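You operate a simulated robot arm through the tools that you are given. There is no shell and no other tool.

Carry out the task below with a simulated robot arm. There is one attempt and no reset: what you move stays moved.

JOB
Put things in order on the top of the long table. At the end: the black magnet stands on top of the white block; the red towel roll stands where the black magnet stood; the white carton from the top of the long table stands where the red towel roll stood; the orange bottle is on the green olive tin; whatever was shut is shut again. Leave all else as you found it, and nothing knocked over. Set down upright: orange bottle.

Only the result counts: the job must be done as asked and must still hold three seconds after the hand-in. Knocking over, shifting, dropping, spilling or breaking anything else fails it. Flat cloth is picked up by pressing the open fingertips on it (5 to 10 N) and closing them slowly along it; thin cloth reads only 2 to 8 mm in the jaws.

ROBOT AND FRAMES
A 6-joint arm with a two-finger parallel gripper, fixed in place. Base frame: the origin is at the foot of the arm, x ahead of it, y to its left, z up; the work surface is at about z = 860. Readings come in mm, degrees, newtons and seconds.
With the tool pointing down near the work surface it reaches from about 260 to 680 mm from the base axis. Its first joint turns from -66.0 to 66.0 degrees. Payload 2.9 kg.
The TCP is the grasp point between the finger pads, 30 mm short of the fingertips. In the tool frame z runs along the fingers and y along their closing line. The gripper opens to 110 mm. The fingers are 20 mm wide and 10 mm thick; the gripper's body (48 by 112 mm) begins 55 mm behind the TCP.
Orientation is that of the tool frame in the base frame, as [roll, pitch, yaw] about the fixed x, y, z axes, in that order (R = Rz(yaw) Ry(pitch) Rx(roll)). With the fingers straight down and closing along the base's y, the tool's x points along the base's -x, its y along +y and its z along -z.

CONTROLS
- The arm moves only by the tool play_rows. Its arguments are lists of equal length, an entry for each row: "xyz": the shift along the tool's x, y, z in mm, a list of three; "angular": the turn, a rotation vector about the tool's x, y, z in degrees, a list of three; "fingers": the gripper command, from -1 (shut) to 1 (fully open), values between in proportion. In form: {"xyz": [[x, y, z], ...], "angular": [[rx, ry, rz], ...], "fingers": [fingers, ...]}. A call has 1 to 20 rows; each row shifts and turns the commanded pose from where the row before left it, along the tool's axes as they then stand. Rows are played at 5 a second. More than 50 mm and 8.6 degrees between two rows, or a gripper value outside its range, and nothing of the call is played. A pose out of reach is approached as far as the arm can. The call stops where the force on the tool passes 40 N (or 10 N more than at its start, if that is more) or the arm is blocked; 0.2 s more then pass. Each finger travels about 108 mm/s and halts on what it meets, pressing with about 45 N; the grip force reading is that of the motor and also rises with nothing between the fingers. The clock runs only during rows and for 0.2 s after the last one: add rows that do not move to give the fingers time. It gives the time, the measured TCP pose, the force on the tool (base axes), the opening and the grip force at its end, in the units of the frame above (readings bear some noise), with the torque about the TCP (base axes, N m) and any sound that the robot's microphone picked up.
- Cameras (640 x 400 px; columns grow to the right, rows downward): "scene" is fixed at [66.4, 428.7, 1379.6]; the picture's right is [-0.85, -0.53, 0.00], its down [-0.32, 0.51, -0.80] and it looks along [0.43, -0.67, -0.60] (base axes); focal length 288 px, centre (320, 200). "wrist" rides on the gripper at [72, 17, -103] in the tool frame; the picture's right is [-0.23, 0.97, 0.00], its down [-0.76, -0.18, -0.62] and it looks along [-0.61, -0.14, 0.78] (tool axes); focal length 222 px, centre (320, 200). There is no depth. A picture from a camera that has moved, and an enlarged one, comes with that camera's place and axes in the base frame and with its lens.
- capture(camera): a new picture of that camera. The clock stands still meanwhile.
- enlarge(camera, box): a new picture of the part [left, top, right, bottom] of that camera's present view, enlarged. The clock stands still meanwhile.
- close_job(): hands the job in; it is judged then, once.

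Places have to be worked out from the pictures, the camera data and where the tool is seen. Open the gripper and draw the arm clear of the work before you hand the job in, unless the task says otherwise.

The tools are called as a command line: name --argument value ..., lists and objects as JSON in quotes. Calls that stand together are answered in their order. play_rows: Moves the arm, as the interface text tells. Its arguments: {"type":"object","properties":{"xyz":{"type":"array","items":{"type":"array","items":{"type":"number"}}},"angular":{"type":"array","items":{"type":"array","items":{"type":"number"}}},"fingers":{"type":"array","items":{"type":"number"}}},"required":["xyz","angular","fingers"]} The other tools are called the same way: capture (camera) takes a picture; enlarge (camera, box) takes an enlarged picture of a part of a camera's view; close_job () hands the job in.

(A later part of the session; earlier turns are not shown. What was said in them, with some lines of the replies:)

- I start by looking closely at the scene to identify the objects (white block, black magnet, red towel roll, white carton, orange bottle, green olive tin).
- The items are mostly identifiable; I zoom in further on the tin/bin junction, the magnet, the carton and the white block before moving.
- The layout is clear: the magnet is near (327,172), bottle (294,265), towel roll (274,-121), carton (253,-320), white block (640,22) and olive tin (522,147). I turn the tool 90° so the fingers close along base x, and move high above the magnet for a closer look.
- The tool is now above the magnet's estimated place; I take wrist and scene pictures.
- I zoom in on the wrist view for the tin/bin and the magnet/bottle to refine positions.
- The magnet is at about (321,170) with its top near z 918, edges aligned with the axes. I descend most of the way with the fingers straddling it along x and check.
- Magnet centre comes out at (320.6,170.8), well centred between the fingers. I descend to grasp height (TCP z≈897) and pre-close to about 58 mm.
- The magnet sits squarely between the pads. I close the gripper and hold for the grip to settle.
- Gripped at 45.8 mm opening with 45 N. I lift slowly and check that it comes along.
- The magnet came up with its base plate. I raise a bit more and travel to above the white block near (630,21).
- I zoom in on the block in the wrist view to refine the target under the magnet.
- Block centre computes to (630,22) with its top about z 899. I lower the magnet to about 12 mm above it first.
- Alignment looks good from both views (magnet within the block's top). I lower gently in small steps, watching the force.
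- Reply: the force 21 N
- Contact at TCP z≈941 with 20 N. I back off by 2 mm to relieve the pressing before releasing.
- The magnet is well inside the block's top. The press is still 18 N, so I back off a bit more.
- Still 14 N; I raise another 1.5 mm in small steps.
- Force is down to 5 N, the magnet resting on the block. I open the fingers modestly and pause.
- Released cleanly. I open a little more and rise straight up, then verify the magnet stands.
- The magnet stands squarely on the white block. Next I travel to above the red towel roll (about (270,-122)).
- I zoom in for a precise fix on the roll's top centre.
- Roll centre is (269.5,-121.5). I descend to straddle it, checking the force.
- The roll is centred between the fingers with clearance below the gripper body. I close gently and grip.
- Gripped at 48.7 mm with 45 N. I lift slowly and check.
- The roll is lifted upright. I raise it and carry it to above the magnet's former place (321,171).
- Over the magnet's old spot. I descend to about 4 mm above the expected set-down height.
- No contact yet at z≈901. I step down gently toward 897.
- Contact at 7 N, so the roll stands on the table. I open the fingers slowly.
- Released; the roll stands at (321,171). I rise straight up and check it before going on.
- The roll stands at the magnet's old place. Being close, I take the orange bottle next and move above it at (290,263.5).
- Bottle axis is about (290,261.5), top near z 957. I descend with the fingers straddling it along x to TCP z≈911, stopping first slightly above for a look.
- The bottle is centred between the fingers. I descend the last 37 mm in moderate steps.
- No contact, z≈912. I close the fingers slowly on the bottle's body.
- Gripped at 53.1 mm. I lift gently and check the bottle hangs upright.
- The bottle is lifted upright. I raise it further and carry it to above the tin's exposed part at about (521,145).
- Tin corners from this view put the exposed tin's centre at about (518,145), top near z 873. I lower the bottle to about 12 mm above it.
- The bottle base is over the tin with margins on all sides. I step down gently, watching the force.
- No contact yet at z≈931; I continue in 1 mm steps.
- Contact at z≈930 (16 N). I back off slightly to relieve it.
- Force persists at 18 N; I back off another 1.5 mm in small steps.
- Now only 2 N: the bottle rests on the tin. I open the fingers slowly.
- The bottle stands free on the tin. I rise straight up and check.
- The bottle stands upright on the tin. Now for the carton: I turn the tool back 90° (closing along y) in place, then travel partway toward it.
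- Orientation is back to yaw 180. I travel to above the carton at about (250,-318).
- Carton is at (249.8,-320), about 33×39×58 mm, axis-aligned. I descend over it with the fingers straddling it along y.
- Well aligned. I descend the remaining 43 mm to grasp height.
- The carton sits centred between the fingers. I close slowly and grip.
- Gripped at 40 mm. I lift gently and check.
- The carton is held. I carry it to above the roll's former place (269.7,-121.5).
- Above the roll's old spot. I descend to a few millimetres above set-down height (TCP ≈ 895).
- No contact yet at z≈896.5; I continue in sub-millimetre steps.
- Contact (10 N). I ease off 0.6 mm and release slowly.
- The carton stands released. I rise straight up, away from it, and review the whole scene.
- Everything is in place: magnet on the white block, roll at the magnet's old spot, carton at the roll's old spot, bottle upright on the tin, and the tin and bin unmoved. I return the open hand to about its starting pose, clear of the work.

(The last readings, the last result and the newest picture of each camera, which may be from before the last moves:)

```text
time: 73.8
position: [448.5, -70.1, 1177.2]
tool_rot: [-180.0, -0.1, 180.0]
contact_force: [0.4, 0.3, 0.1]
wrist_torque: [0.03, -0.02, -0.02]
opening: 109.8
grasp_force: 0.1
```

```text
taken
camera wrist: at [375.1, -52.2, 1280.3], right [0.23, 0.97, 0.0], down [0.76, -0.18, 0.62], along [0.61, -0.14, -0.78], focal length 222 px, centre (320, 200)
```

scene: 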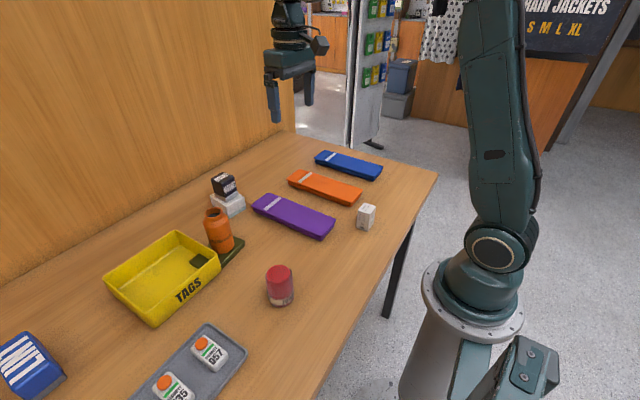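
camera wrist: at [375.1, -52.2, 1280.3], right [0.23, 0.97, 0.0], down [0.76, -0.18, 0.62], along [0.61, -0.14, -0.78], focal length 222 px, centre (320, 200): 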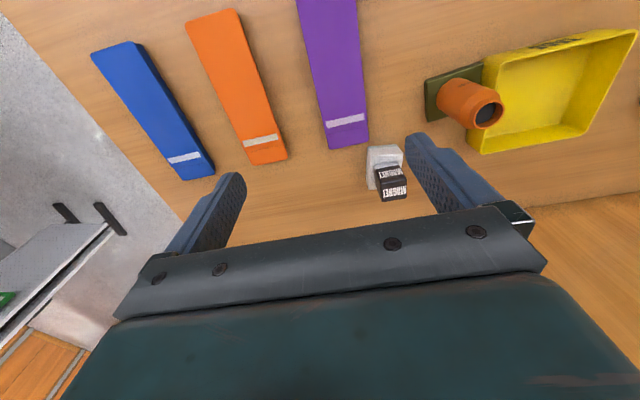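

The final pictures show everything standing as asked, the gripper open and the arm clear. I hand the job in.

close_job

```text
The job is handed in.
```

I've handed the job in, and everything on the long table is where you asked for it. The last pictures showed every piece standing, with the gripper open and the arm clear. The check three seconds after hand-in hasn't been reported back.

| Item | Where it is now |
|---|---|
| Black magnet | On top of the white block |
| Red towel roll | Upright, where the magnet stood |
| White carton | Upright, where the towel roll stood |
| Orange bottle | Upright on the exposed part of the green olive tin |

- **Shut things:** I opened nothing, so whatever was shut is still shut.
- **Everything else:** Nothing was knocked over. The other items look unmoved in the last pictures. The tin checked out within about 1 mm of its starting position.

The tin runs through the wall of the yellow bin, partly inside it, and it was like that at the start. I left both alone and set the bottle on the part outside the bin.
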